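You operate a simulated robot arm through the tools that you are given. There is no shell and no other tool.

You are at the controls of a simulated robot arm. One attempt, no reset.

## Task
Label the brown carton by the order card; slide it to the stop.
Fine: roll the label down before the carton moves; put the hand roller back.
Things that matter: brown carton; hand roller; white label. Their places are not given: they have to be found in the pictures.

Only the result counts: the job must be done as asked and must still hold three seconds after the hand-in. Knocking over, shifting, dropping, spilling or breaking anything else fails it.

## Robot
A 7-joint arm with a two-finger parallel gripper, fixed in place. Base frame: the origin is at the foot of the arm, x ahead of it, y to its left, z up; the work surface is at about z = 0. Readings come in mm, degrees, newtons and seconds.
With the tool pointing down near the work surface it reaches from about 240 to 620 mm from the base axis. Its first joint turns from -66.0 to 66.0 degrees. Payload 2.6 kg.
The TCP is the grasp point between the finger pads, 30 mm short of the fingertips. In the tool frame z runs along the fingers and y along their closing line. The gripper opens to 94 mm. The fingers are 28 mm wide and 10 mm thick; the gripper's body (50 by 96 mm) begins 55 mm behind the TCP.
Orientation is told as [roll, pitch, yaw] about the base's x, y, z axes, in that order, counted from this pose: with the fingers straight down and closing along the base's y, the tool's x points along the base's -x, its y along +y and its z along -z.

## Interface
- The arm moves only by the tool arm_command. Its argument "plan" is one flat list of numbers, 7 for each row, row after row: the shift along the base's x, y, z in mm, then the turn, a rotation vector about the base's x, y, z in degrees, then the finger opening in mm, from 0 to 94. In form: [x, y, z, ax, ay, az, jaw, x, y, z, ax, ay, az, jaw, ...]. A call has 1 to 20 rows; each row shifts and turns the commanded pose from where the row before left it. Rows are played at 5 a second. More than 50 mm and 8.6 degrees between two rows, or a gripper value outside its range, and nothing of the call is played. A pose out of reach is approached as far as the arm can. The call stops where the force on the tool passes 90 N (or 10 N more than at its start, if that is more) or the arm is blocked; 0.2 s more then pass. The fingers move at their own pace (about 72 mm/s each) and stop on an object; they squeeze with about 45 N. The grip force told is the motor's: it shows also when the fingers shut on nothing. Time passes only in rows, and 0.2 s behind the last, so rows that do not move let the fingers close. It gives the time, the measured TCP pose, the force on the tool (base axes), the opening and the grip force at its end, in the units of the frame above (readings bear some noise), with the torque about the TCP (base axes, N m) and any sound that the robot's microphone picked up.
- Cameras (640 x 400 px; columns grow to the right, rows downward): "scene" is fixed at [44.9, 432.2, 573.1]; the picture's right is [-0.73, -0.68, 0.00], its down [-0.32, 0.35, -0.88] and it looks along [0.60, -0.64, -0.48] (base axes); focal length 323 px, centre (320, 200). "wrist" rides on the gripper at [76, 14, -102] in the tool frame; the picture's right is [-0.18, 0.98, 0.00], its down [-0.75, -0.14, -0.64] and it looks along [-0.63, -0.12, 0.77] (tool axes); focal length 243 px, centre (320, 200).
- capture(camera): a new picture of that camera. No time passes.
- locate(camera, pixels): for up to 12 pixels [column, row] of the newest picture of that camera ("zoom" is the newest enlarged one), the place [x, y, z] in the base frame of the surface seen there, good to about 2 mm. No time passes.
- inspect(camera, box): a new picture of the part [left, top, right, bottom] of that camera's present view, enlarged. No time passes.
- close_job(): hands the job in; it is judged then, once.

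Unless the task says otherwise, let go and move clear before handing in.

The tools are called after ">>>" as name(argument=value, ...) on one line, values as JSON. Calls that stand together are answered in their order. arm_command: Moves the arm, as the interface text tells. Its arguments: {"type":"object","properties":{"plan":{"type":"array","items":{"type":"number"}}},"required":["plan"]} The other tools are called the same way: capture (camera) takes a picture; locate (camera, pixels) gives the place of the surface under pixels of a picture; inspect (camera, box) takes an enlarged picture of a part of a camera's view; close_job () hands the job in.

At the start:

```text
clock: 0.0
tool_pos: [360.0, -26.0, 406.6]
tool_rot: [-0.1, -0.1, 0.0]
force: [-0.3, 1.3, 0.7]
moment: [0.01, -0.01, 0.03]
gripper_width: 93.9
finger_force: 0.0
```

scene: 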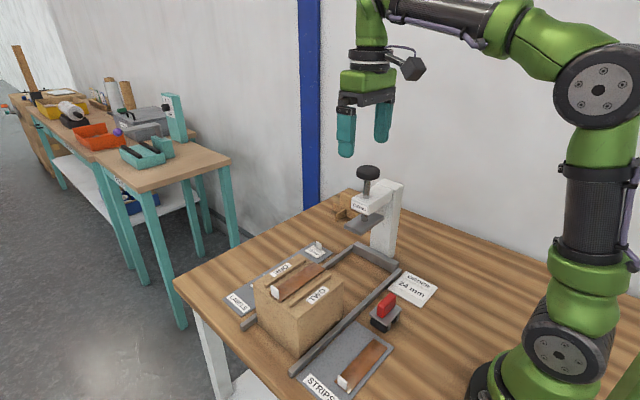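
wrist: 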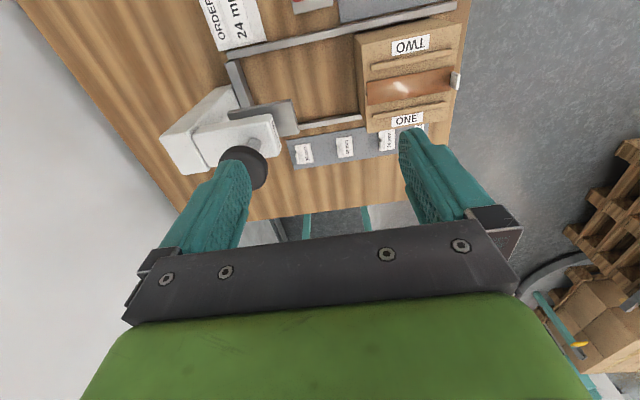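

The scene picture shows the brown carton near (300,300), an order card at (412,288), a LABELS plate at left and a STRIPS plate in front. I will enlarge these areas to read them.

>>> inspect(camera="scene", box=[360, 250, 460, 330])

>>> inspect(camera="scene", box=[210, 220, 350, 330])

>>> inspect(camera="wrist", box=[280, 60, 460, 180])

>>> inspect(camera="wrist", box=[190, 0, 480, 60])

>>> inspect(camera="scene", box=[280, 300, 420, 400])

>>> inspect(camera="scene", box=[320, 150, 420, 270])

```text
5.00 times, centred on (410, 290) of scene
```

zoom: 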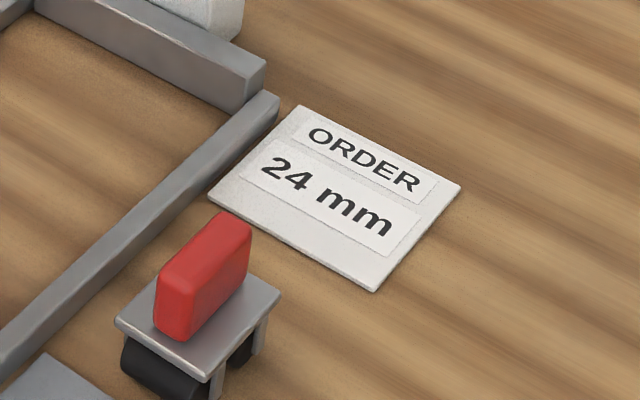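

```text
3.64 times, centred on (280, 275) of scene
```

zoom: 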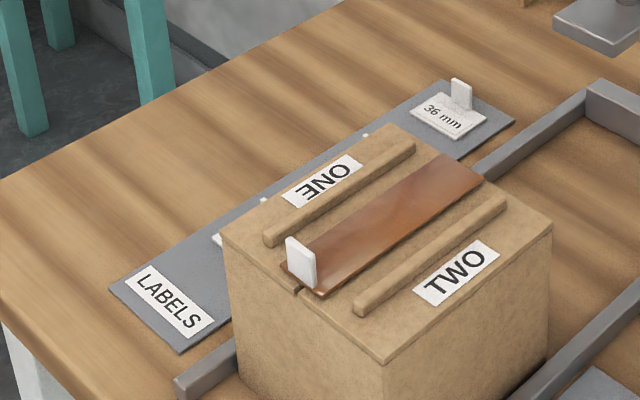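

```text
3.33 times, centred on (370, 120) of wrist
```

zoom: 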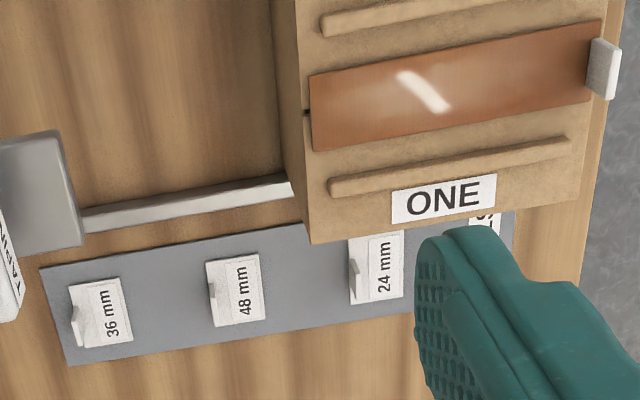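

```text
2.21 times, centred on (335, 30) of wrist
```

zoom: 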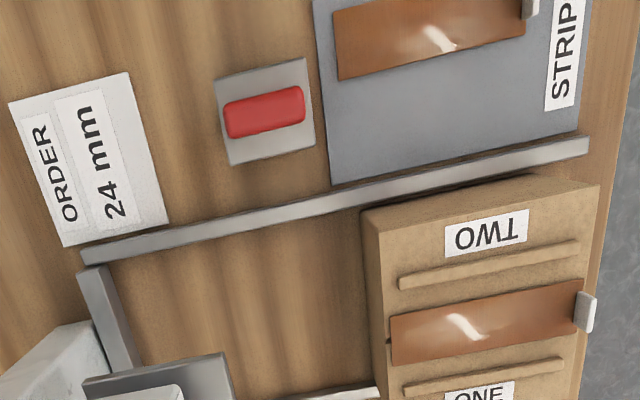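

```text
4.00 times, centred on (350, 350) of scene
```

zoom: 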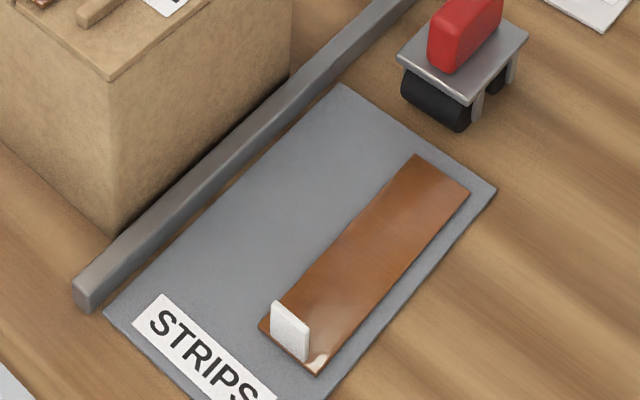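

```text
3.33 times, centred on (370, 210) of scene
```

zoom: 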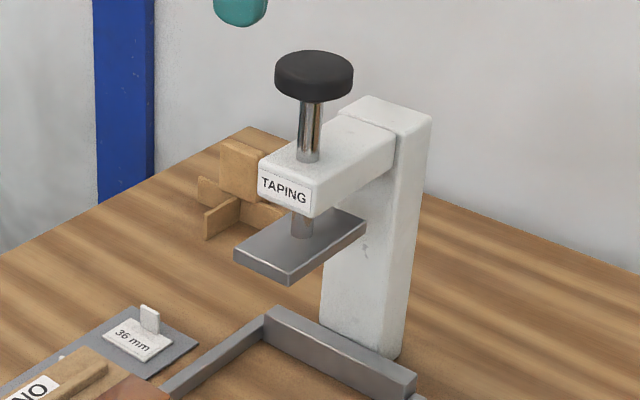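

The order card reads "24 mm", and the wrist view shows three labels (36, 48 and 24 mm) with the 24 mm one next to the carton. I will measure the main places before moving.

>>> inspect(camera="wrist", box=[270, 20, 470, 170])

>>> locate(camera="wrist", pixels=[[357, 37], [458, 18], [369, 133], [450, 120], [388, 140], [345, 147], [304, 153], [405, 90], [410, 66], [405, 107], [455, 80], [313, 3]])

>>> locate(camera="scene", pixels=[[388, 303], [385, 315], [300, 292], [275, 280], [256, 287], [316, 348], [344, 287], [298, 255], [320, 246], [365, 360], [375, 250], [412, 285]])

```text
2.67 times, centred on (370, 95) of wrist
```

zoom: 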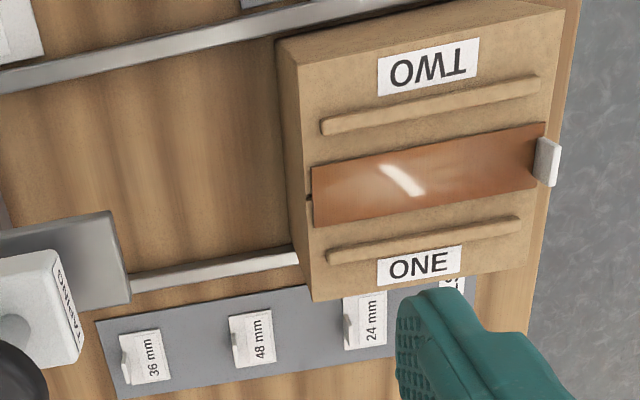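

```text
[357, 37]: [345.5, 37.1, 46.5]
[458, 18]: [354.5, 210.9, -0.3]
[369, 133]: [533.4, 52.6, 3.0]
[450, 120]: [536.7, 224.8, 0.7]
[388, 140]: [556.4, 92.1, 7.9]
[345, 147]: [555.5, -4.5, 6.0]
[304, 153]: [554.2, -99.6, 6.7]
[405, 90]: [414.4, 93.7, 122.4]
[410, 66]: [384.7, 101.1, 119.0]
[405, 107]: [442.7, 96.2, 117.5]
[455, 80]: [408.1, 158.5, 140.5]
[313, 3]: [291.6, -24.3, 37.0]
```

```text
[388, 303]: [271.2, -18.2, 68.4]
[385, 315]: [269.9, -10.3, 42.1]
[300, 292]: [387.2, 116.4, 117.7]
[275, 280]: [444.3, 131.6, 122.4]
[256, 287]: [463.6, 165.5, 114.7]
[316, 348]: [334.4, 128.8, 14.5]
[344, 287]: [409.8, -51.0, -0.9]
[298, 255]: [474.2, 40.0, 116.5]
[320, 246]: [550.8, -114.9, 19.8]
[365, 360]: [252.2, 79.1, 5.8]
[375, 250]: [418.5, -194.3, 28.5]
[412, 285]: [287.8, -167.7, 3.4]
```

The carton top is at z≈117, spanning roughly x 348–478 and y 38–170, and the labels lie at x≈555. I will measure the press, rails and stop, and look closer at those areas.

>>> locate(camera="scene", pixels=[[369, 172], [363, 228], [357, 222], [378, 212], [388, 235], [352, 250], [398, 268], [365, 205], [350, 245], [404, 262], [293, 370], [400, 272]])

>>> inspect(camera="scene", box=[300, 220, 420, 300])

>>> inspect(camera="scene", box=[300, 220, 360, 260])

```text
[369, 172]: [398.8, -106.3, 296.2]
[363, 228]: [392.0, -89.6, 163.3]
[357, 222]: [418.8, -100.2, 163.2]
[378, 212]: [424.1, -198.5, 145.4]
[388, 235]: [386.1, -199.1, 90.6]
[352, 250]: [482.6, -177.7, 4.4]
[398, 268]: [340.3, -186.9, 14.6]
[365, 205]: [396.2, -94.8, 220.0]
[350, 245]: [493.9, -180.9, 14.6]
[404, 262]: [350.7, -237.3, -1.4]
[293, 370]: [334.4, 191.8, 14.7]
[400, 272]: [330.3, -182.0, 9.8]
```

```text
5.00 times, centred on (360, 260) of scene
```

zoom: 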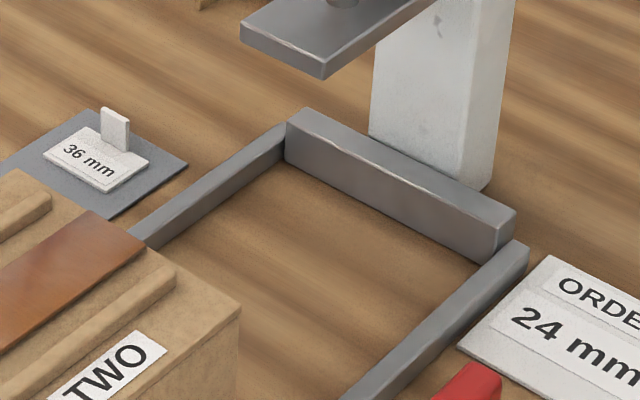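

```text
10.00 times, centred on (330, 240) of scene
```

zoom: 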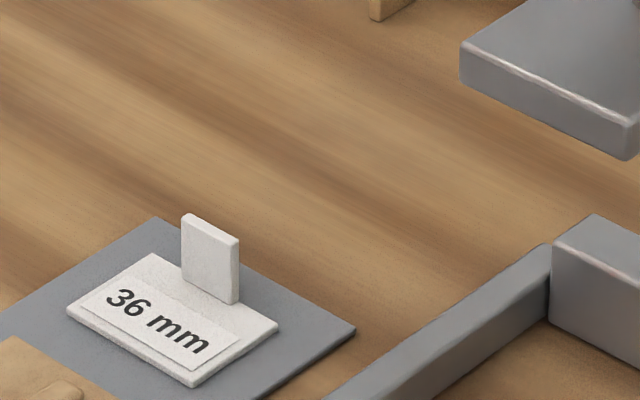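

The press plate's top is at z≈163 and the carton's stop is the bar at y≈-182. I will raise the view over the carton to see its top and the labels at a better angle.

>>> arm_command(plan=[-22, 38, -10, 0, 0, 0, 94, -22, 38, -10, 0, 0, 0, 94, -22, 38, -10, 0, 0, 0, 94, -22, 38, -10, 0, 0, 0, 94, 0, 0, 0, 0, 0, 0, 94])

>>> capture(camera="wrist")

>>> capture(camera="scene")

```text
clock: 1.2
tool_pos: [272.6, 124.6, 368.0]
tool_rot: [0.0, -0.1, 0.1]
force: [-0.2, -1.4, -0.2]
moment: [-0.01, -0.02, 0.02]
gripper_width: 94.2
finger_force: 0.0
```

```text
taken
```

wrist: 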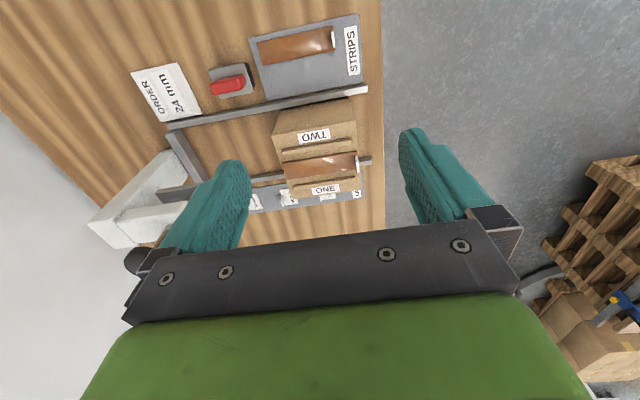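

```text
taken
```

scene: 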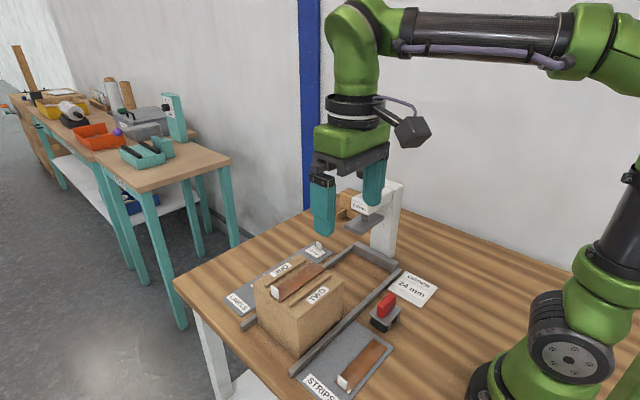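

The carton is now in the wrist view around (318,150). I will zoom in there and on the label plate.

>>> inspect(camera="wrist", box=[260, 90, 380, 215])

>>> inspect(camera="wrist", box=[240, 165, 380, 215])

>>> inspect(camera="scene", box=[240, 250, 350, 320])

>>> inspect(camera="scene", box=[360, 280, 410, 340])

```text
3.20 times, centred on (320, 152) of wrist
```

zoom: 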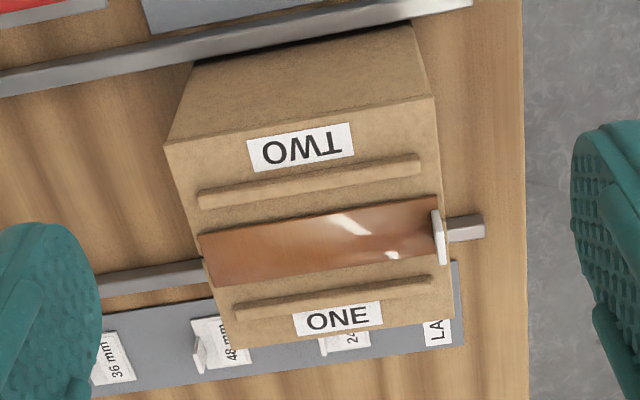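

```text
4.57 times, centred on (310, 190) of wrist
```

zoom: 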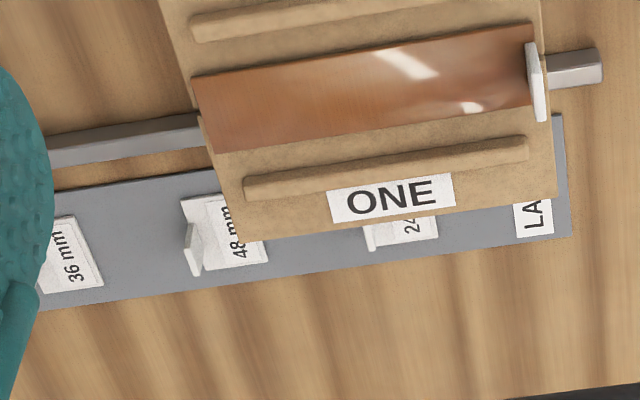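

```text
5.71 times, centred on (295, 285) of scene
```

zoom: 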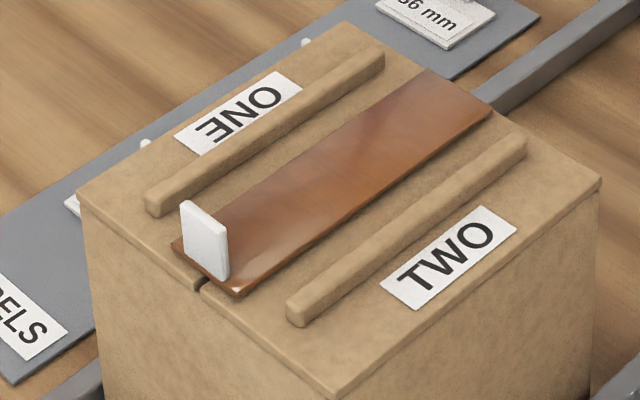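

```text
6.67 times, centred on (385, 310) of scene
```

zoom: 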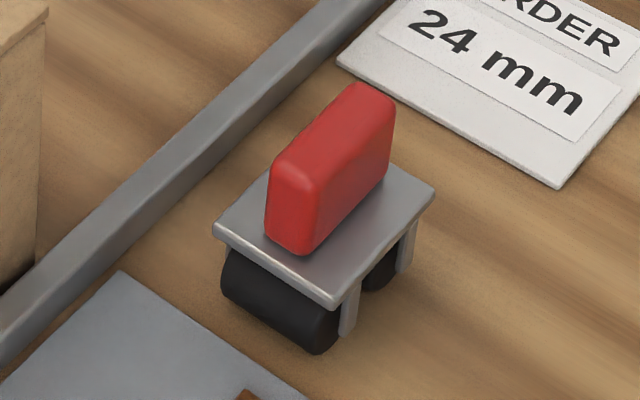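

The zoom shows the strip over the seam between two ridges, with ONE and TWO on the outer margins. I will measure these on the enlarged pictures, first the roller (latest zoom).

>>> locate(camera="zoom", pixels=[[332, 130], [330, 230], [285, 165], [375, 90], [215, 228], [333, 303], [434, 185], [300, 262], [280, 300], [348, 325], [405, 265], [330, 330]])

>>> inspect(camera="scene", box=[240, 250, 350, 320])

>>> locate(camera="zoom", pixels=[[85, 192], [335, 395], [596, 182], [350, 28], [240, 290], [180, 242], [428, 72], [490, 110], [205, 235], [300, 200], [300, 312], [520, 145]])

>>> locate(camera="zoom", pixels=[[155, 205], [378, 62], [340, 245], [430, 180], [205, 205], [215, 270], [350, 270], [345, 128], [400, 115], [450, 260], [520, 215], [240, 115]])

```text
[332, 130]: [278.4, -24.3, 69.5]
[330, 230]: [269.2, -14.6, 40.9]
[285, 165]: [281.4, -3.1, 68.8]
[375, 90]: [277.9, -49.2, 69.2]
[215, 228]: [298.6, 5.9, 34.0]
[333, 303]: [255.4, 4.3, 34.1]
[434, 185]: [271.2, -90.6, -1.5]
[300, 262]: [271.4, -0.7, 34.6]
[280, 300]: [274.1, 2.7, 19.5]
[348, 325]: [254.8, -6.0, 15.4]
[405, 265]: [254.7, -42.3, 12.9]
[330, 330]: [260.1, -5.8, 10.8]
```

```text
5.71 times, centred on (295, 285) of scene
```

zoom: 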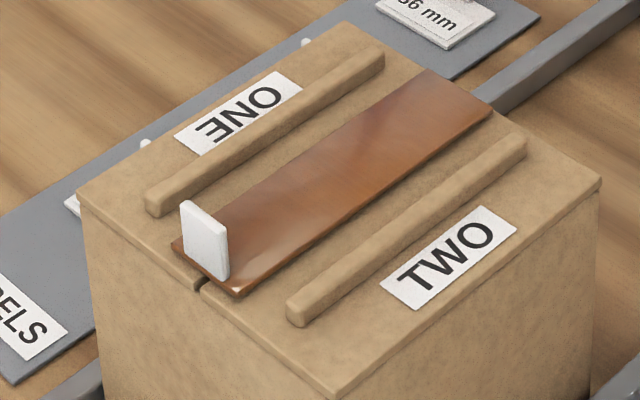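

```text
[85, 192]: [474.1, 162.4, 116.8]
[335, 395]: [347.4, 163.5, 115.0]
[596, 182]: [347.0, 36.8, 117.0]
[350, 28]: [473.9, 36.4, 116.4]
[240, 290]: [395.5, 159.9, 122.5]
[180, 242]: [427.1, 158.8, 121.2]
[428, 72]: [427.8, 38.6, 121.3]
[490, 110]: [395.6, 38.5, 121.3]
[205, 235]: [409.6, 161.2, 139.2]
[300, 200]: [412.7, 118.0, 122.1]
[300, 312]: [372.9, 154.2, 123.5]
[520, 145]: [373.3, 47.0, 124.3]
```

```text
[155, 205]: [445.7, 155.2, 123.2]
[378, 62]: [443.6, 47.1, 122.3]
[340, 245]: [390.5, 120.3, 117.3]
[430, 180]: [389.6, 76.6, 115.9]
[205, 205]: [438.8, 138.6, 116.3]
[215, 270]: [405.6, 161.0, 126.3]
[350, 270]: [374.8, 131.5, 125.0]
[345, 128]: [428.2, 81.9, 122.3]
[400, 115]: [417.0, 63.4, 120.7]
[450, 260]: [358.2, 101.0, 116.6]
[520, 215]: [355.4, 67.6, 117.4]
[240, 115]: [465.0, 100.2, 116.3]
```

The carton top is x 347–474, y 36–163, z≈116.5, the strip on it is x 395–428 at z≈121.5, and the ridges top out at z≈124. I will move over toward the labels to measure the 24 mm one.

>>> arm_command(plan=[44, -6, -12, 0, 0, 0, 94, 44, -6, -12, 0, 0, 0, 94, 44, -6, -12, 0, 0, 0, 94, 44, -6, -12, 0, 0, 0, 94, 0, 0, 0, 0, 0, 0, 94])

>>> capture(camera="wrist")

>>> inspect(camera="wrist", box=[280, 90, 380, 170])

```text
clock: 2.4
tool_pos: [449.8, 101.6, 318.8]
tool_rot: [0.0, 0.0, 0.0]
force: [0.3, 1.2, -1.0]
moment: [0.02, 0.01, -0.02]
gripper_width: 94.0
finger_force: 0.0
```

```text
taken
```

wrist: 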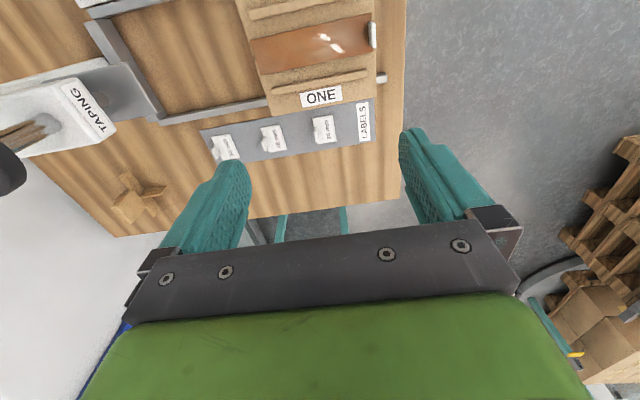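

```text
5.00 times, centred on (330, 130) of wrist
```

zoom: 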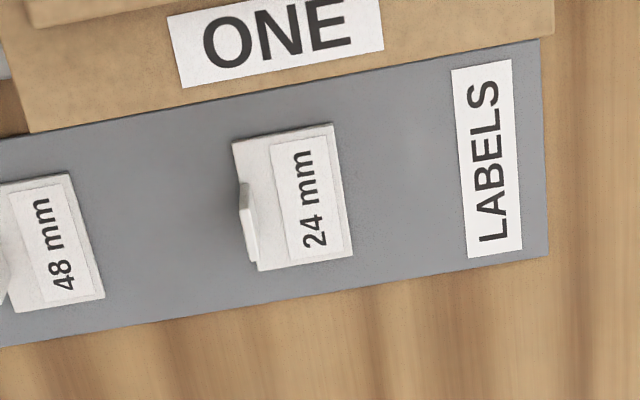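

The 24 mm label is clear in the zoom near (293,195), with its tab on the -y edge. I will measure its corners and tab.

>>> locate(camera="zoom", pixels=[[235, 144], [331, 126], [351, 253], [260, 268], [242, 190], [250, 255], [246, 215], [254, 240], [300, 200], [400, 200], [243, 186], [262, 150]])

>>> inspect(camera="wrist", box=[300, 105, 350, 150])

```text
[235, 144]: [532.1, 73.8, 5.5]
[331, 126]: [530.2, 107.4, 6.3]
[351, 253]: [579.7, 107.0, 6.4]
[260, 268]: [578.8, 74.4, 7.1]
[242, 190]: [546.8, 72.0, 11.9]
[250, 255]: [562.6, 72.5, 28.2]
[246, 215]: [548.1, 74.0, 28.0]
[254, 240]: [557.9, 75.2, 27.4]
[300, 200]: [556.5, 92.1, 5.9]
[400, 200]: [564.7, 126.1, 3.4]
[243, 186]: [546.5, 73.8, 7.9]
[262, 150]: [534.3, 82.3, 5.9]
```

```text
8.89 times, centred on (325, 128) of wrist
```

zoom: 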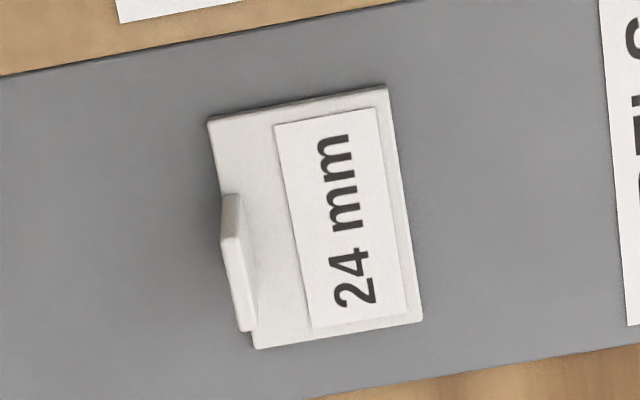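

The label is about 48 (x) by 34 (y) mm with a 22 mm tab at y≈74, x 547–563, top z≈28. I will now measure the press plate's underside clearance and the roller from closer views.

>>> inspect(camera="scene", box=[335, 200, 395, 250])

>>> inspect(camera="wrist", box=[0, 0, 160, 160])

```text
8.00 times, centred on (365, 225) of scene
```

zoom: 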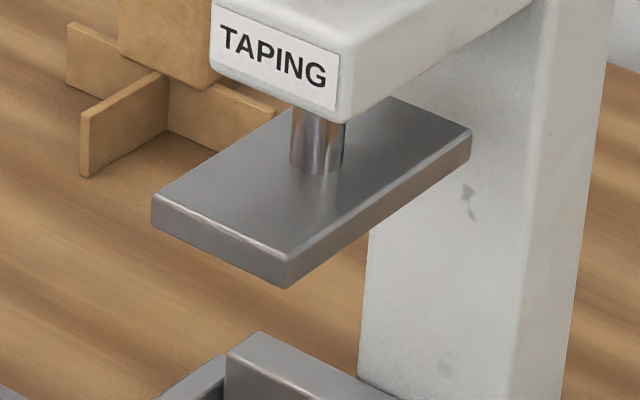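

```text
2.50 times, centred on (80, 80) of wrist
```

zoom: 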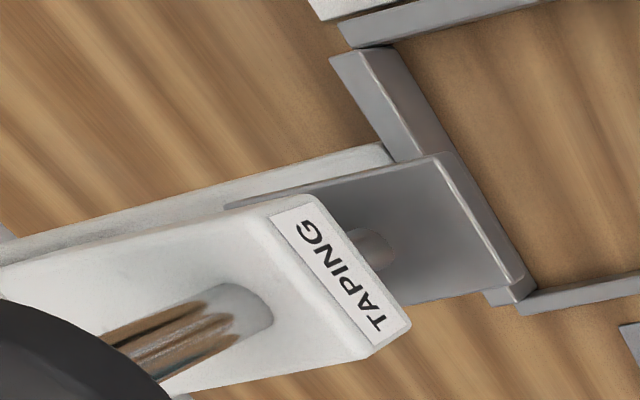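

I will re-take the press zoom and measure the plate's edges.

>>> inspect(camera="scene", box=[335, 200, 395, 250])

>>> locate(camera="zoom", pixels=[[155, 198], [285, 258], [284, 283], [156, 225], [466, 133], [464, 160], [215, 70], [340, 115], [300, 60], [240, 345], [360, 395], [215, 240]])

>>> locate(camera="wrist", pixels=[[133, 62], [87, 24], [150, 120], [265, 100], [380, 77], [130, 100], [110, 60], [245, 103]])

```text
8.00 times, centred on (365, 225) of scene
```

zoom: 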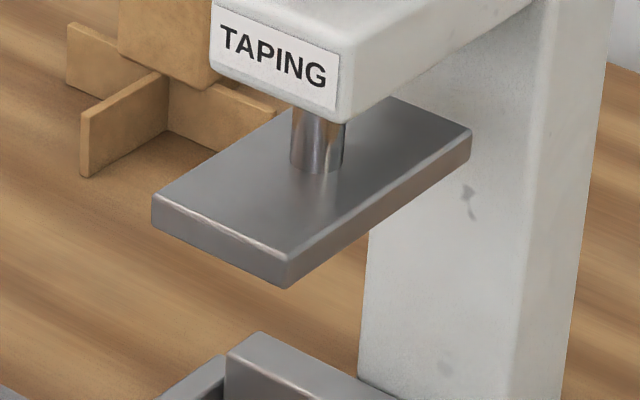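

```text
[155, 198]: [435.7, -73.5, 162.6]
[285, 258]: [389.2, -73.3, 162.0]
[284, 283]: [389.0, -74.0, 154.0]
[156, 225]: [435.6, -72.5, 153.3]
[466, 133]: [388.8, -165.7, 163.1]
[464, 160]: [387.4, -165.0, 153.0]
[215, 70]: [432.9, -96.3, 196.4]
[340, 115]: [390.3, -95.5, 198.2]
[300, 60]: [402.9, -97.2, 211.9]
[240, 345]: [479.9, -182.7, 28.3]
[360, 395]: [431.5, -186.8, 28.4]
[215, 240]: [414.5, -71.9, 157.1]
```

```text
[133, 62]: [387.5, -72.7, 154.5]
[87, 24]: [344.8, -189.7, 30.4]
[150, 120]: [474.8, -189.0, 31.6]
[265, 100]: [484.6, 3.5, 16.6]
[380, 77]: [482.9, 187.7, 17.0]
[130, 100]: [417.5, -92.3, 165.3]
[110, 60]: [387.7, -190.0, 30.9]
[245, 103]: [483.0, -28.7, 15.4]
```

The plate of the press has its underside at z≈153 and its near edge at y≈-72.5; the stop face is at y≈-182. Next I move above the 24 mm label's tab at (555,74) with a narrower opening.

>>> arm_command(plan=[36, -9, -20, 0, 0, 0, 40, 35, -9, -30, 0, 0, 0, 30, 35, -10, -30, 0, 0, 0, 30, 0, 0, -45, 0, 0, 0, 30, 0, 0, -45, 0, 0, 0, 30, 0, 0, -45, 0, 0, 0, 30, 0, 0, 0, 0, 0, 0, 30])

>>> capture(camera="wrist")

>>> capture(camera="scene")

```text
clock: 4.0
tool_pos: [553.7, 73.6, 104.4]
tool_rot: [-0.1, 0.0, 0.0]
force: [-0.1, 0.6, -0.4]
moment: [0.01, -0.02, 0.01]
gripper_width: 30.1
finger_force: 0.0
```

```text
taken
```

wrist: 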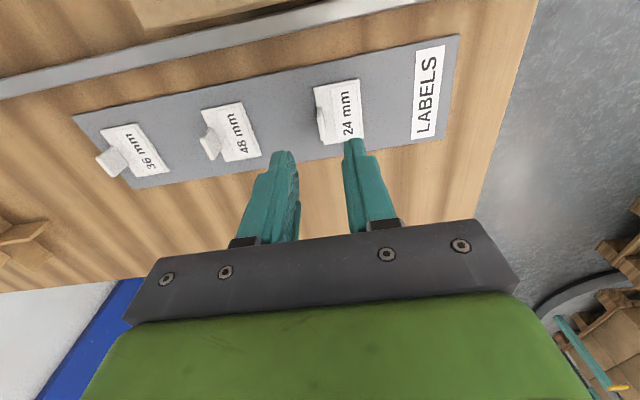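

```text
taken
```

scene: 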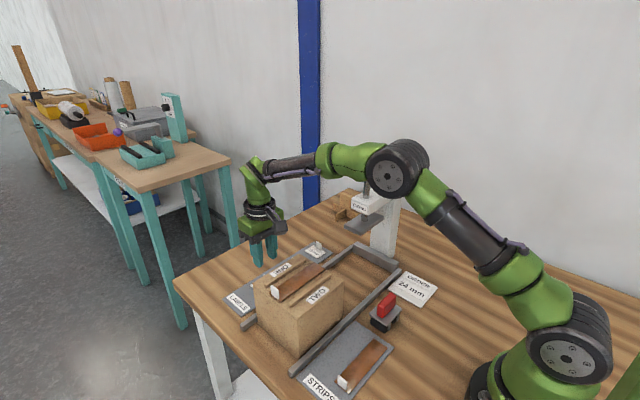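

The label is in view at about (340,112) with the fingers to either side in y. I will zoom to refine the tab's place before descending.

>>> inspect(camera="wrist", box=[290, 70, 390, 150])

>>> locate(camera="zoom", pixels=[[120, 95], [145, 120], [150, 190], [170, 225], [180, 150], [200, 210], [130, 100], [160, 240]])

```text
5.00 times, centred on (340, 110) of wrist
```

zoom: 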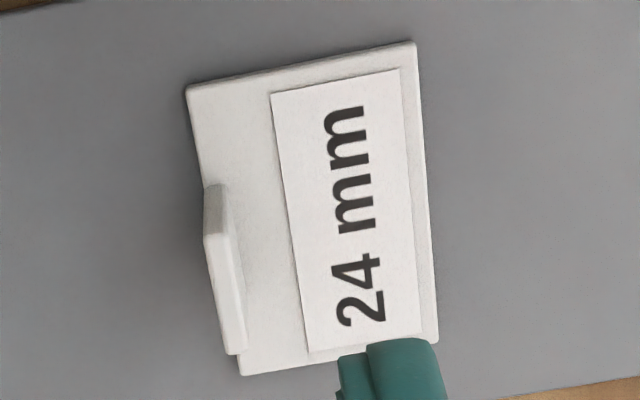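

```text
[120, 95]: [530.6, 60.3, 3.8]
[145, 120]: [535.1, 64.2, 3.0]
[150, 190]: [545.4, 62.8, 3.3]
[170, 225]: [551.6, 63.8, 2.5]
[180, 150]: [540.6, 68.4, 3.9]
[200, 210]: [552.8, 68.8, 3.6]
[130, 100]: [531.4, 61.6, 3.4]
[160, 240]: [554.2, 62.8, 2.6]
```

>>> locate(camera="zoom", pixels=[[213, 200], [215, 225], [216, 240], [233, 345], [225, 290], [205, 240], [225, 350], [243, 345], [233, 240], [190, 92], [410, 45], [432, 340]])

```text
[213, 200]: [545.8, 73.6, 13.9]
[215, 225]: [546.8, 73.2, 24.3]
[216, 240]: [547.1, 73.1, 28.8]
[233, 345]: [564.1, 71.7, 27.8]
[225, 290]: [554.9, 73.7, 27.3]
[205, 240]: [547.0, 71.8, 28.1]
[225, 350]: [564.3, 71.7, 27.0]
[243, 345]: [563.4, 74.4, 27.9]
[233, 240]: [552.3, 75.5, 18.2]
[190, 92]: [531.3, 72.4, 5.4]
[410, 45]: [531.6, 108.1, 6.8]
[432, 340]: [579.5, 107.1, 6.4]
```

The tab is centred at (555,73.2) with top z≈28, and the tool is at (553.7,73.6). I will descend to TCP z≈41 (tips above the label's face at 6.3) and close on the tab.

>>> arm_command(plan=[1, 0, -35, 0, 0, 0, 30, 0, 0, -20, 0, 0, 0, 30, 0, 0, -8, 0, 0, 0, 30, 0, 0, 0, 0, 0, 0, 30])

>>> inspect(camera="wrist", box=[240, 60, 420, 200])

>>> inspect(camera="scene", box=[210, 170, 350, 300])

```text
clock: 5.0
tool_pos: [555.1, 73.3, 41.6]
tool_rot: [0.1, 0.0, 0.0]
force: [-0.3, 0.2, 0.4]
moment: [0.0, 0.0, 0.01]
gripper_width: 30.2
finger_force: 0.0
```

```text
2.86 times, centred on (330, 130) of wrist
```

zoom: 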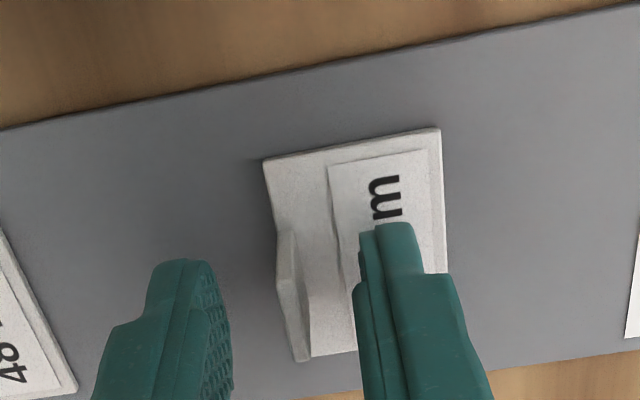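

```text
3.08 times, centred on (280, 235) of scene
```

zoom: 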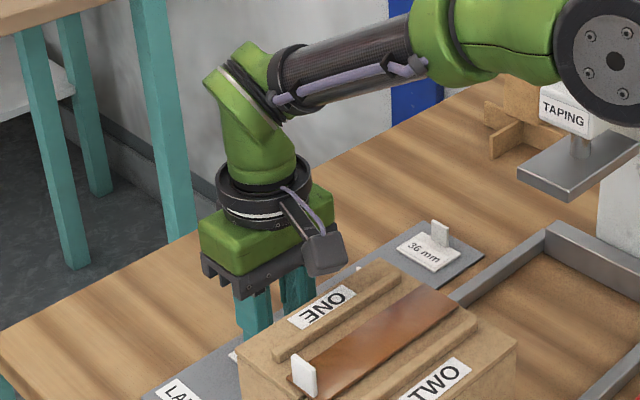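

The tab sits between the fingers with both tips clear of the label face. I close and wait.

>>> arm_command(plan=[0, 0, 0, 0, 0, 0, 0, 0, 0, 0, 0, 0, 0, 0, 0, 0, 0, 0, 0, 0, 0, 0, 0, 0, 0, 0, 0, 0])

>>> inspect(camera="wrist", box=[240, 60, 420, 200])

```text
clock: 6.0
tool_pos: [556.1, 73.7, 41.4]
tool_rot: [0.0, -0.1, 0.0]
force: [-0.4, 0.6, -0.2]
moment: [-0.01, 0.0, 0.0]
gripper_width: 0.1
finger_force: 34.3
```

```text
2.86 times, centred on (330, 130) of wrist
```

zoom: 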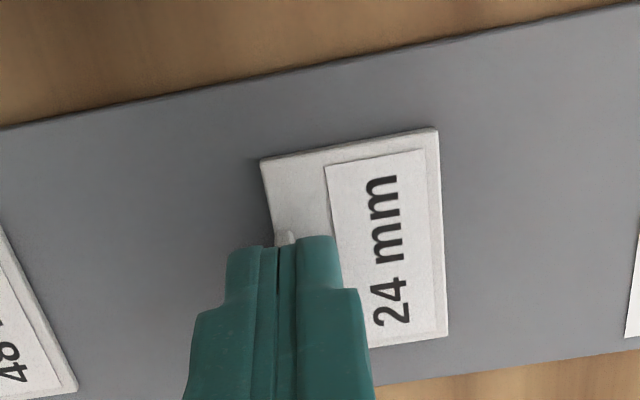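

The opening reads 0.1, which is doubtful for a 3 mm tab, so I will lift only 12 mm and look whether the label follows.

>>> arm_command(plan=[0, 0, 6, 0, 0, 0, 0, 0, 0, 6, 0, 0, 0, 0, 0, 0, 0, 0, 0, 0, 0])

>>> inspect(camera="wrist", box=[240, 60, 420, 200])

>>> inspect(camera="scene", box=[220, 230, 320, 310])

```text
clock: 6.8
tool_pos: [556.1, 73.3, 54.1]
tool_rot: [0.0, 0.0, -0.1]
force: [-0.3, -0.1, -0.8]
moment: [-0.01, -0.03, -0.01]
gripper_width: 0.0
finger_force: 34.3
```

```text
2.86 times, centred on (330, 130) of wrist
```

zoom: 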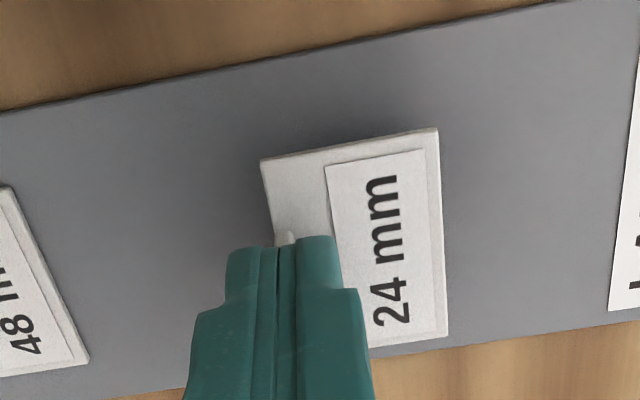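

```text
5.00 times, centred on (270, 270) of scene
```

zoom: 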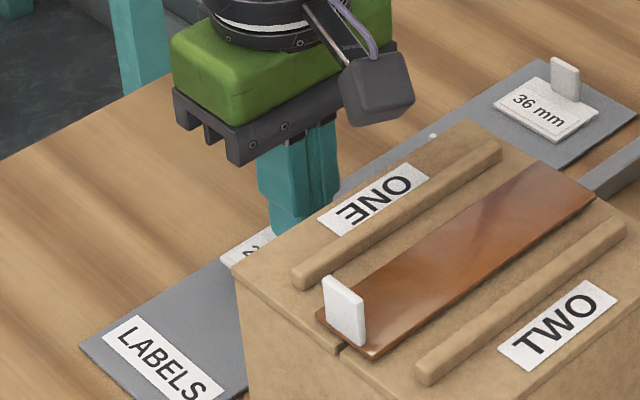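

The label kept its place between the fingers while the 48 mm label and plate shifted, so it is held. I will check its height and tilt.

>>> inspect(camera="wrist", box=[290, 90, 390, 170])

>>> locate(camera="zoom", pixels=[[195, 95], [440, 50], [458, 330], [400, 200], [300, 120], [420, 340], [210, 130], [445, 200], [100, 200]])

```text
5.00 times, centred on (340, 130) of wrist
```

zoom: 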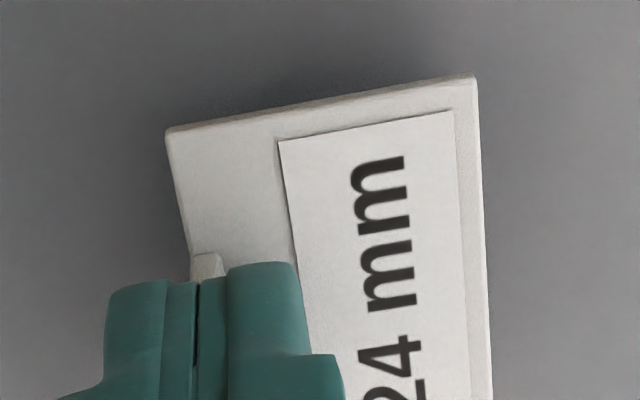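

```text
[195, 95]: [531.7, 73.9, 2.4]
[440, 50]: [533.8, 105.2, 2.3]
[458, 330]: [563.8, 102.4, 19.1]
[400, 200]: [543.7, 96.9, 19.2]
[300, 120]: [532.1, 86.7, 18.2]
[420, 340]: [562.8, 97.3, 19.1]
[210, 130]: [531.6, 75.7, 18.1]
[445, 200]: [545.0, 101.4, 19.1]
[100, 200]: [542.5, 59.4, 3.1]
```

The label is held level with its top at z≈19 (TCP minus 35). Before placing it I will measure the roller's length, since it sets how much room the label needs on the carton.

>>> inspect(camera="scene", box=[362, 285, 408, 335])

>>> locate(camera="zoom", pixels=[[330, 330], [430, 205], [190, 245], [300, 270], [262, 195], [400, 110], [370, 75], [250, 330], [380, 300], [420, 270], [200, 300], [320, 390]])

```text
8.00 times, centred on (385, 310) of scene
```

zoom: 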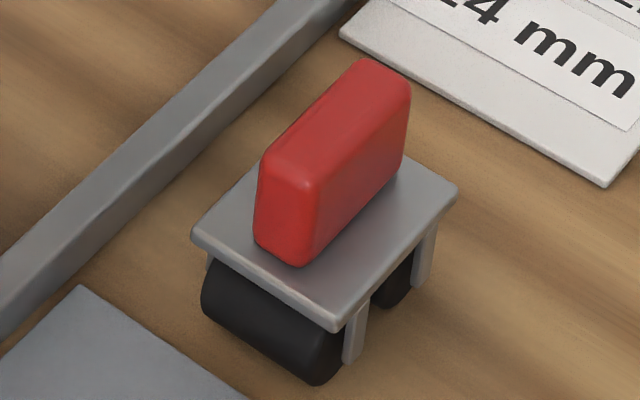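

```text
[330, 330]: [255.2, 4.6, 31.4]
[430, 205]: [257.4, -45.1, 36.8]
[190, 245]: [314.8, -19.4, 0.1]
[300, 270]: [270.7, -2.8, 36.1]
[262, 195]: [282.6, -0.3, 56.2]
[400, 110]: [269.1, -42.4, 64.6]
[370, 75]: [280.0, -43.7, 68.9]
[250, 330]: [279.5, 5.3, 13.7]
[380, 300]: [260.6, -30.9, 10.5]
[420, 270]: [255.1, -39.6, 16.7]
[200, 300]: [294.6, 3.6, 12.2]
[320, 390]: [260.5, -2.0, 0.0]
```

The roller is about 44 wide (x 255–299), 57 long (y -52 to 5), handle x 269–283, so placing the label centred near (411.5, 88) leaves it room. I lift the label and carry it over the carton.

>>> arm_command(plan=[0, 0, 30, 0, 0, 0, 0, 0, 0, 45, 0, 0, 0, 0, 0, 0, 45, 0, 0, 0, 0, 0, 0, 30, 0, 0, 0, 0, -36, 0, 0, 0, 0, 0, 0, -36, -1, 0, 0, 0, 0, 0, -36, -1, 0, 0, 0, 0, 0, -36, 0, 0, 0, 0, 0, 0, 0, 0, 0, 0, 0, 0, 0])

>>> capture(camera="wrist")

>>> inspect(camera="scene", box=[220, 200, 380, 320])

```text
clock: 8.8
tool_pos: [410.6, 71.3, 203.4]
tool_rot: [0.0, 0.0, 0.0]
force: [0.4, -0.1, -0.5]
moment: [0.02, -0.04, -0.04]
gripper_width: 0.0
finger_force: 33.9
```

```text
taken
```

wrist: 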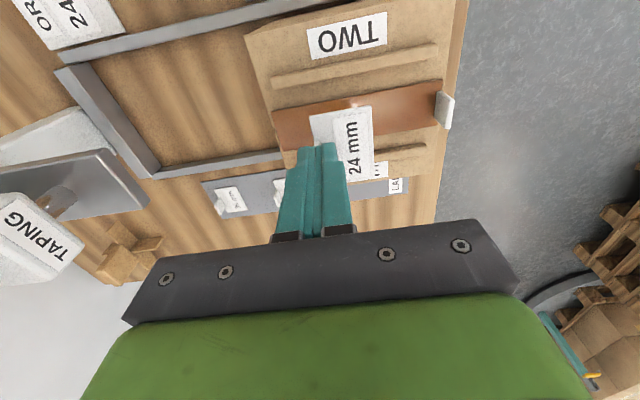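

```text
3.33 times, centred on (300, 260) of scene
```

zoom: 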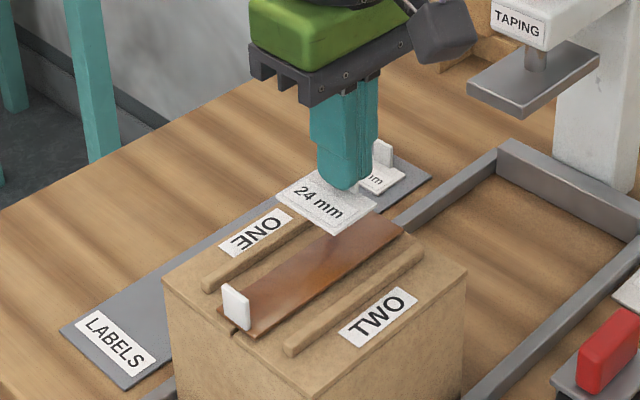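

The label hangs level above the strip in both views. I will locate its corners before lowering.

>>> inspect(camera="scene", box=[270, 240, 350, 300])

>>> locate(camera="zoom", pixels=[[145, 120], [365, 245], [300, 160], [400, 190], [250, 130], [360, 230], [160, 118], [280, 205]])

```text
6.67 times, centred on (310, 270) of scene
```

zoom: 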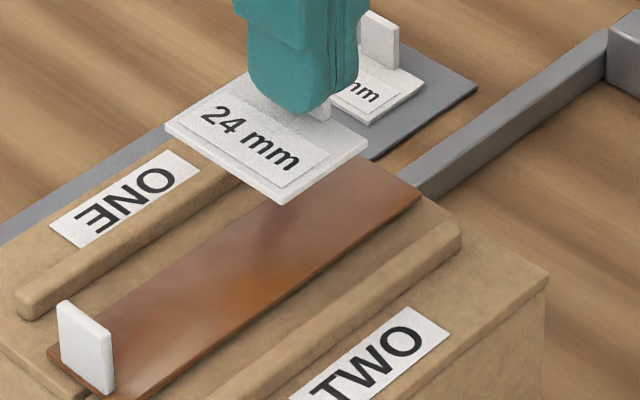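

```text
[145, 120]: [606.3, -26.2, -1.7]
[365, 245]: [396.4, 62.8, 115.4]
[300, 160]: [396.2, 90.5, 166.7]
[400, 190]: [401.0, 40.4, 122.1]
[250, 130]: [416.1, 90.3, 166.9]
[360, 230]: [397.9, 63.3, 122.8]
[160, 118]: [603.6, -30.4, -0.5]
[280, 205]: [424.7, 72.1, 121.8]
```

>>> locate(camera="zoom", pixels=[[172, 124], [283, 196], [362, 144], [225, 160], [320, 172], [283, 203], [225, 168], [340, 155]])

```text
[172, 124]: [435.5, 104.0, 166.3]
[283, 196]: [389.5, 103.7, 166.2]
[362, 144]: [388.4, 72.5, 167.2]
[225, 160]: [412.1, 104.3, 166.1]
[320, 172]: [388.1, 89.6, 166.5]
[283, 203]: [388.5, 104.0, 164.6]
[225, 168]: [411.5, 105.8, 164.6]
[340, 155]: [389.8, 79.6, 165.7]
```

The held label spans x 388–436, y 71–105, bottom ≈163, centred over the strip. I lower 37 mm to hover just above it and then read the force.

>>> arm_command(plan=[0, 0, -20, 0, 0, 0, 0, 0, 0, -12, 0, 0, 0, 0, 0, 0, -5, 0, 0, 0, 0, 0, 0, 0, 0, 0, 0, 0])

>>> inspect(camera="scene", box=[270, 240, 350, 300])

```text
clock: 9.8
tool_pos: [411.7, 70.8, 165.9]
tool_rot: [0.0, 0.0, -0.1]
force: [-0.2, 0.0, 0.5]
moment: [-0.01, 0.0, -0.02]
gripper_width: 0.0
finger_force: 34.0
```

```text
6.67 times, centred on (310, 270) of scene
```

zoom: 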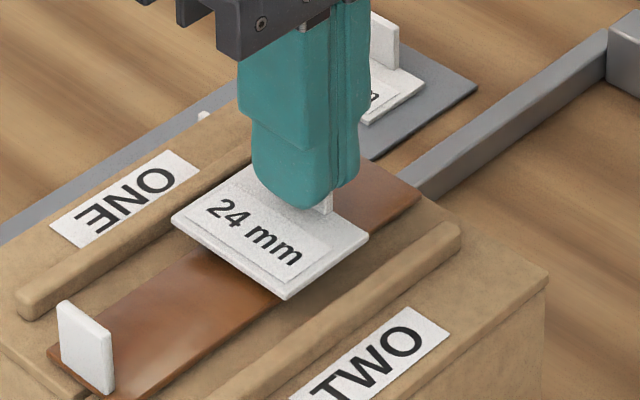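

The label hovers a few mm over the strip between the ridges. I lower in 1 mm steps to feel the contact.

>>> arm_command(plan=[0, 0, -1, 0, 0, 0, 0, 0, 0, -1, 0, 0, 0, 0, 0, 0, -1, 0, 0, 0, 0, 0, 0, -1, 0, 0, 0, 0, 0, 0, 0, 0, 0, 0, 0])

```text
clock: 11.0
tool_pos: [411.4, 72.2, 161.8]
tool_rot: [-0.1, 0.0, 0.0]
force: [-0.4, 0.1, -0.4]
moment: [-0.01, -0.01, 0.02]
gripper_width: 0.0
finger_force: 33.8
```

>>> arm_command(plan=[0, 0, -1, 0, 0, 0, 0, 0, 0, -0.5, 0, 0, 0, 0, 0, 0, 0, 0, 0, 0, 0])

>>> inspect(camera="scene", box=[270, 240, 350, 300])

```text
clock: 11.8
tool_pos: [411.9, 70.7, 160.5]
tool_rot: [0.0, -0.1, -0.1]
force: [-0.3, -0.6, 0.9]
moment: [0.03, -0.04, -0.01]
gripper_width: 0.0
finger_force: 34.4
```

```text
6.67 times, centred on (310, 270) of scene
```

zoom: 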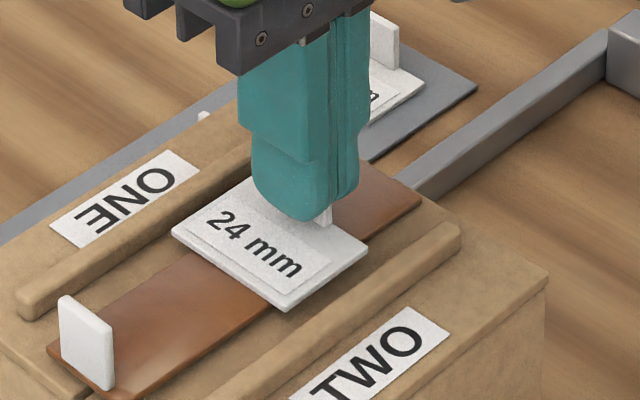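

There is no clear contact force yet, so I keep lowering in half-millimetre steps.

>>> arm_command(plan=[0, 0, -0.5, 0, 0, 0, 0, 0, 0, -0.5, 0, 0, 0, 0, 0, 0, 0, 0, 0, 0, 0])

```text
clock: 12.6
tool_pos: [411.9, 71.4, 159.1]
tool_rot: [0.0, 0.0, 0.0]
force: [-0.5, -1.2, 2.5]
moment: [0.05, 0.02, 0.01]
gripper_width: 0.0
finger_force: 34.4
```

The z force rose to 2.5 N, so the label touches the strip. I open the fingers and look.

>>> arm_command(plan=[0, 0, -0.3, 0, 0, 0, 0, 0, 0, 0, 0, 0, 0, 0, 0, 0, 0, 0, 0, 0, 6, 0, 0, 0, 0, 0, 0, 14, 0, 0, 0, 0, 0, 0, 24, 0, 0, 0, 0, 0, 0, 24])

>>> inspect(camera="scene", box=[270, 240, 350, 300])

>>> capture(camera="wrist")

```text
clock: 14.0
tool_pos: [410.8, 71.2, 158.6]
tool_rot: [0.1, 0.0, 0.1]
force: [-0.1, -0.4, -0.1]
moment: [0.01, -0.04, 0.03]
gripper_width: 23.9
finger_force: 0.1
```

```text
6.67 times, centred on (310, 270) of scene
```

zoom: 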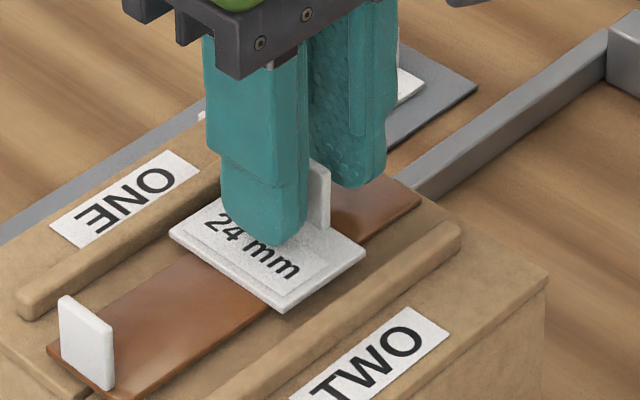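

```text
taken
```

wrist: 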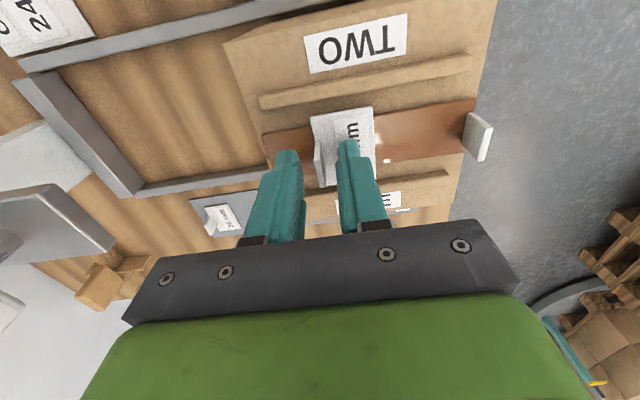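

The label rests on the strip and both fingers are clear of its tab. I rise straight up and check the label.

>>> arm_command(plan=[0, 0, 10, 0, 0, 0, 24, 0, 0, 25, 0, 0, 0, 24, 0, 0, 40, 0, 0, 0, 24, 0, 0, 45, 0, 0, 0, 40, 0, 0, 0, 0, 0, 0, 60])

>>> inspect(camera="scene", box=[270, 240, 350, 300])

>>> locate(camera="zoom", pixels=[[175, 236], [283, 308], [360, 255], [240, 200], [283, 300], [225, 225], [310, 165], [320, 220], [326, 170], [300, 170], [85, 320], [370, 170]])

```text
clock: 15.2
tool_pos: [410.3, 71.2, 279.9]
tool_rot: [0.1, 0.1, -0.1]
force: [-0.6, -0.3, 0.8]
moment: [-0.01, 0.0, -0.01]
gripper_width: 60.1
finger_force: 0.0
```

```text
6.67 times, centred on (310, 270) of scene
```

zoom: 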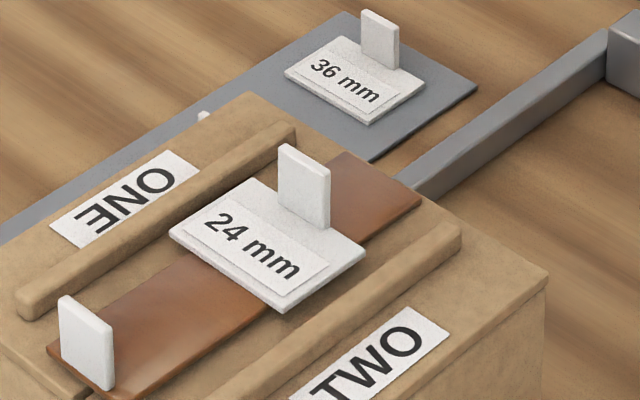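

```text
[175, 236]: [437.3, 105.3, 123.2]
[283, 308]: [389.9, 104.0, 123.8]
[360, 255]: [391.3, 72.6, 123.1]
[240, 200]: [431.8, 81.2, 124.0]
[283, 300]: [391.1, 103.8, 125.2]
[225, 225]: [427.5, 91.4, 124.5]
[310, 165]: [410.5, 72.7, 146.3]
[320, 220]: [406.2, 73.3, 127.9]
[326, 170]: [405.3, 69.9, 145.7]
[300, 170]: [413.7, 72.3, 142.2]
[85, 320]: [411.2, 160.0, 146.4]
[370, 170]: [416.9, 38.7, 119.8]
```

The label lies flat: x 389–437, y 71–105, top z≈124.5, tab y 70–74 at the -y edge, below the press plate's 153. Next I go above the roller while turning the tool -90° so the fingers close along x.

>>> arm_command(plan=[-12.2, -8.6, -5, 0, 0, -8.1818, 60, -12.2, -8.6, -5, 0, 0, -8.1818, 60, -12.2, -8.6, -5, 0, 0, -8.1818, 60, -12.2, -8.6, -5, 0, 0, -8.1818, 60, -12.2, -8.6, -5, 0, 0, -8.1818, 60, -12.2, -8.6, -5, 0, 0, -8.1818, 60, -12.2, -8.6, -5, 0, 0, -8.1818, 60, -12.2, -8.6, -5, 0, 0, -8.1818, 60, -12.2, -8.6, -5, 0, 0, -8.1818, 60, -12.2, -8.6, -5, 0, 0, -8.1818, 60, -12.2, -8.6, -5, 0, 0, -8.182, 60, 0, 0, 0, 0, 0, 0, 60])

>>> capture(camera="wrist")

>>> capture(camera="scene")

```text
clock: 17.8
tool_pos: [278.4, -23.2, 222.7]
tool_rot: [0.1, 0.0, -90.1]
force: [-0.8, -0.4, -0.7]
moment: [-0.01, 0.0, -0.02]
gripper_width: 60.0
finger_force: 0.1
```

```text
taken
```

wrist: 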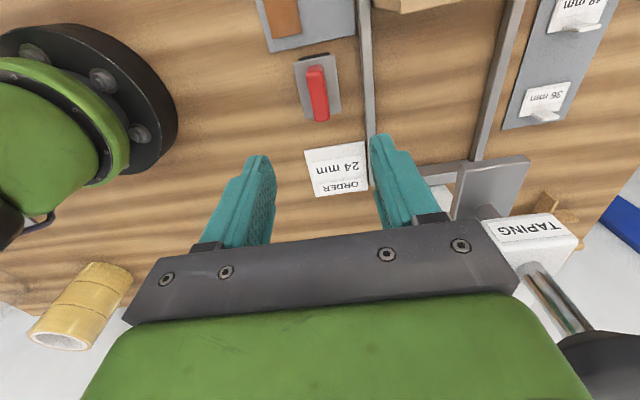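

```text
taken
```

scene: 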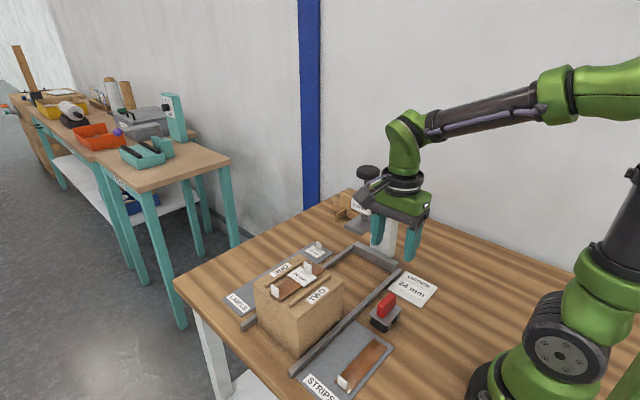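

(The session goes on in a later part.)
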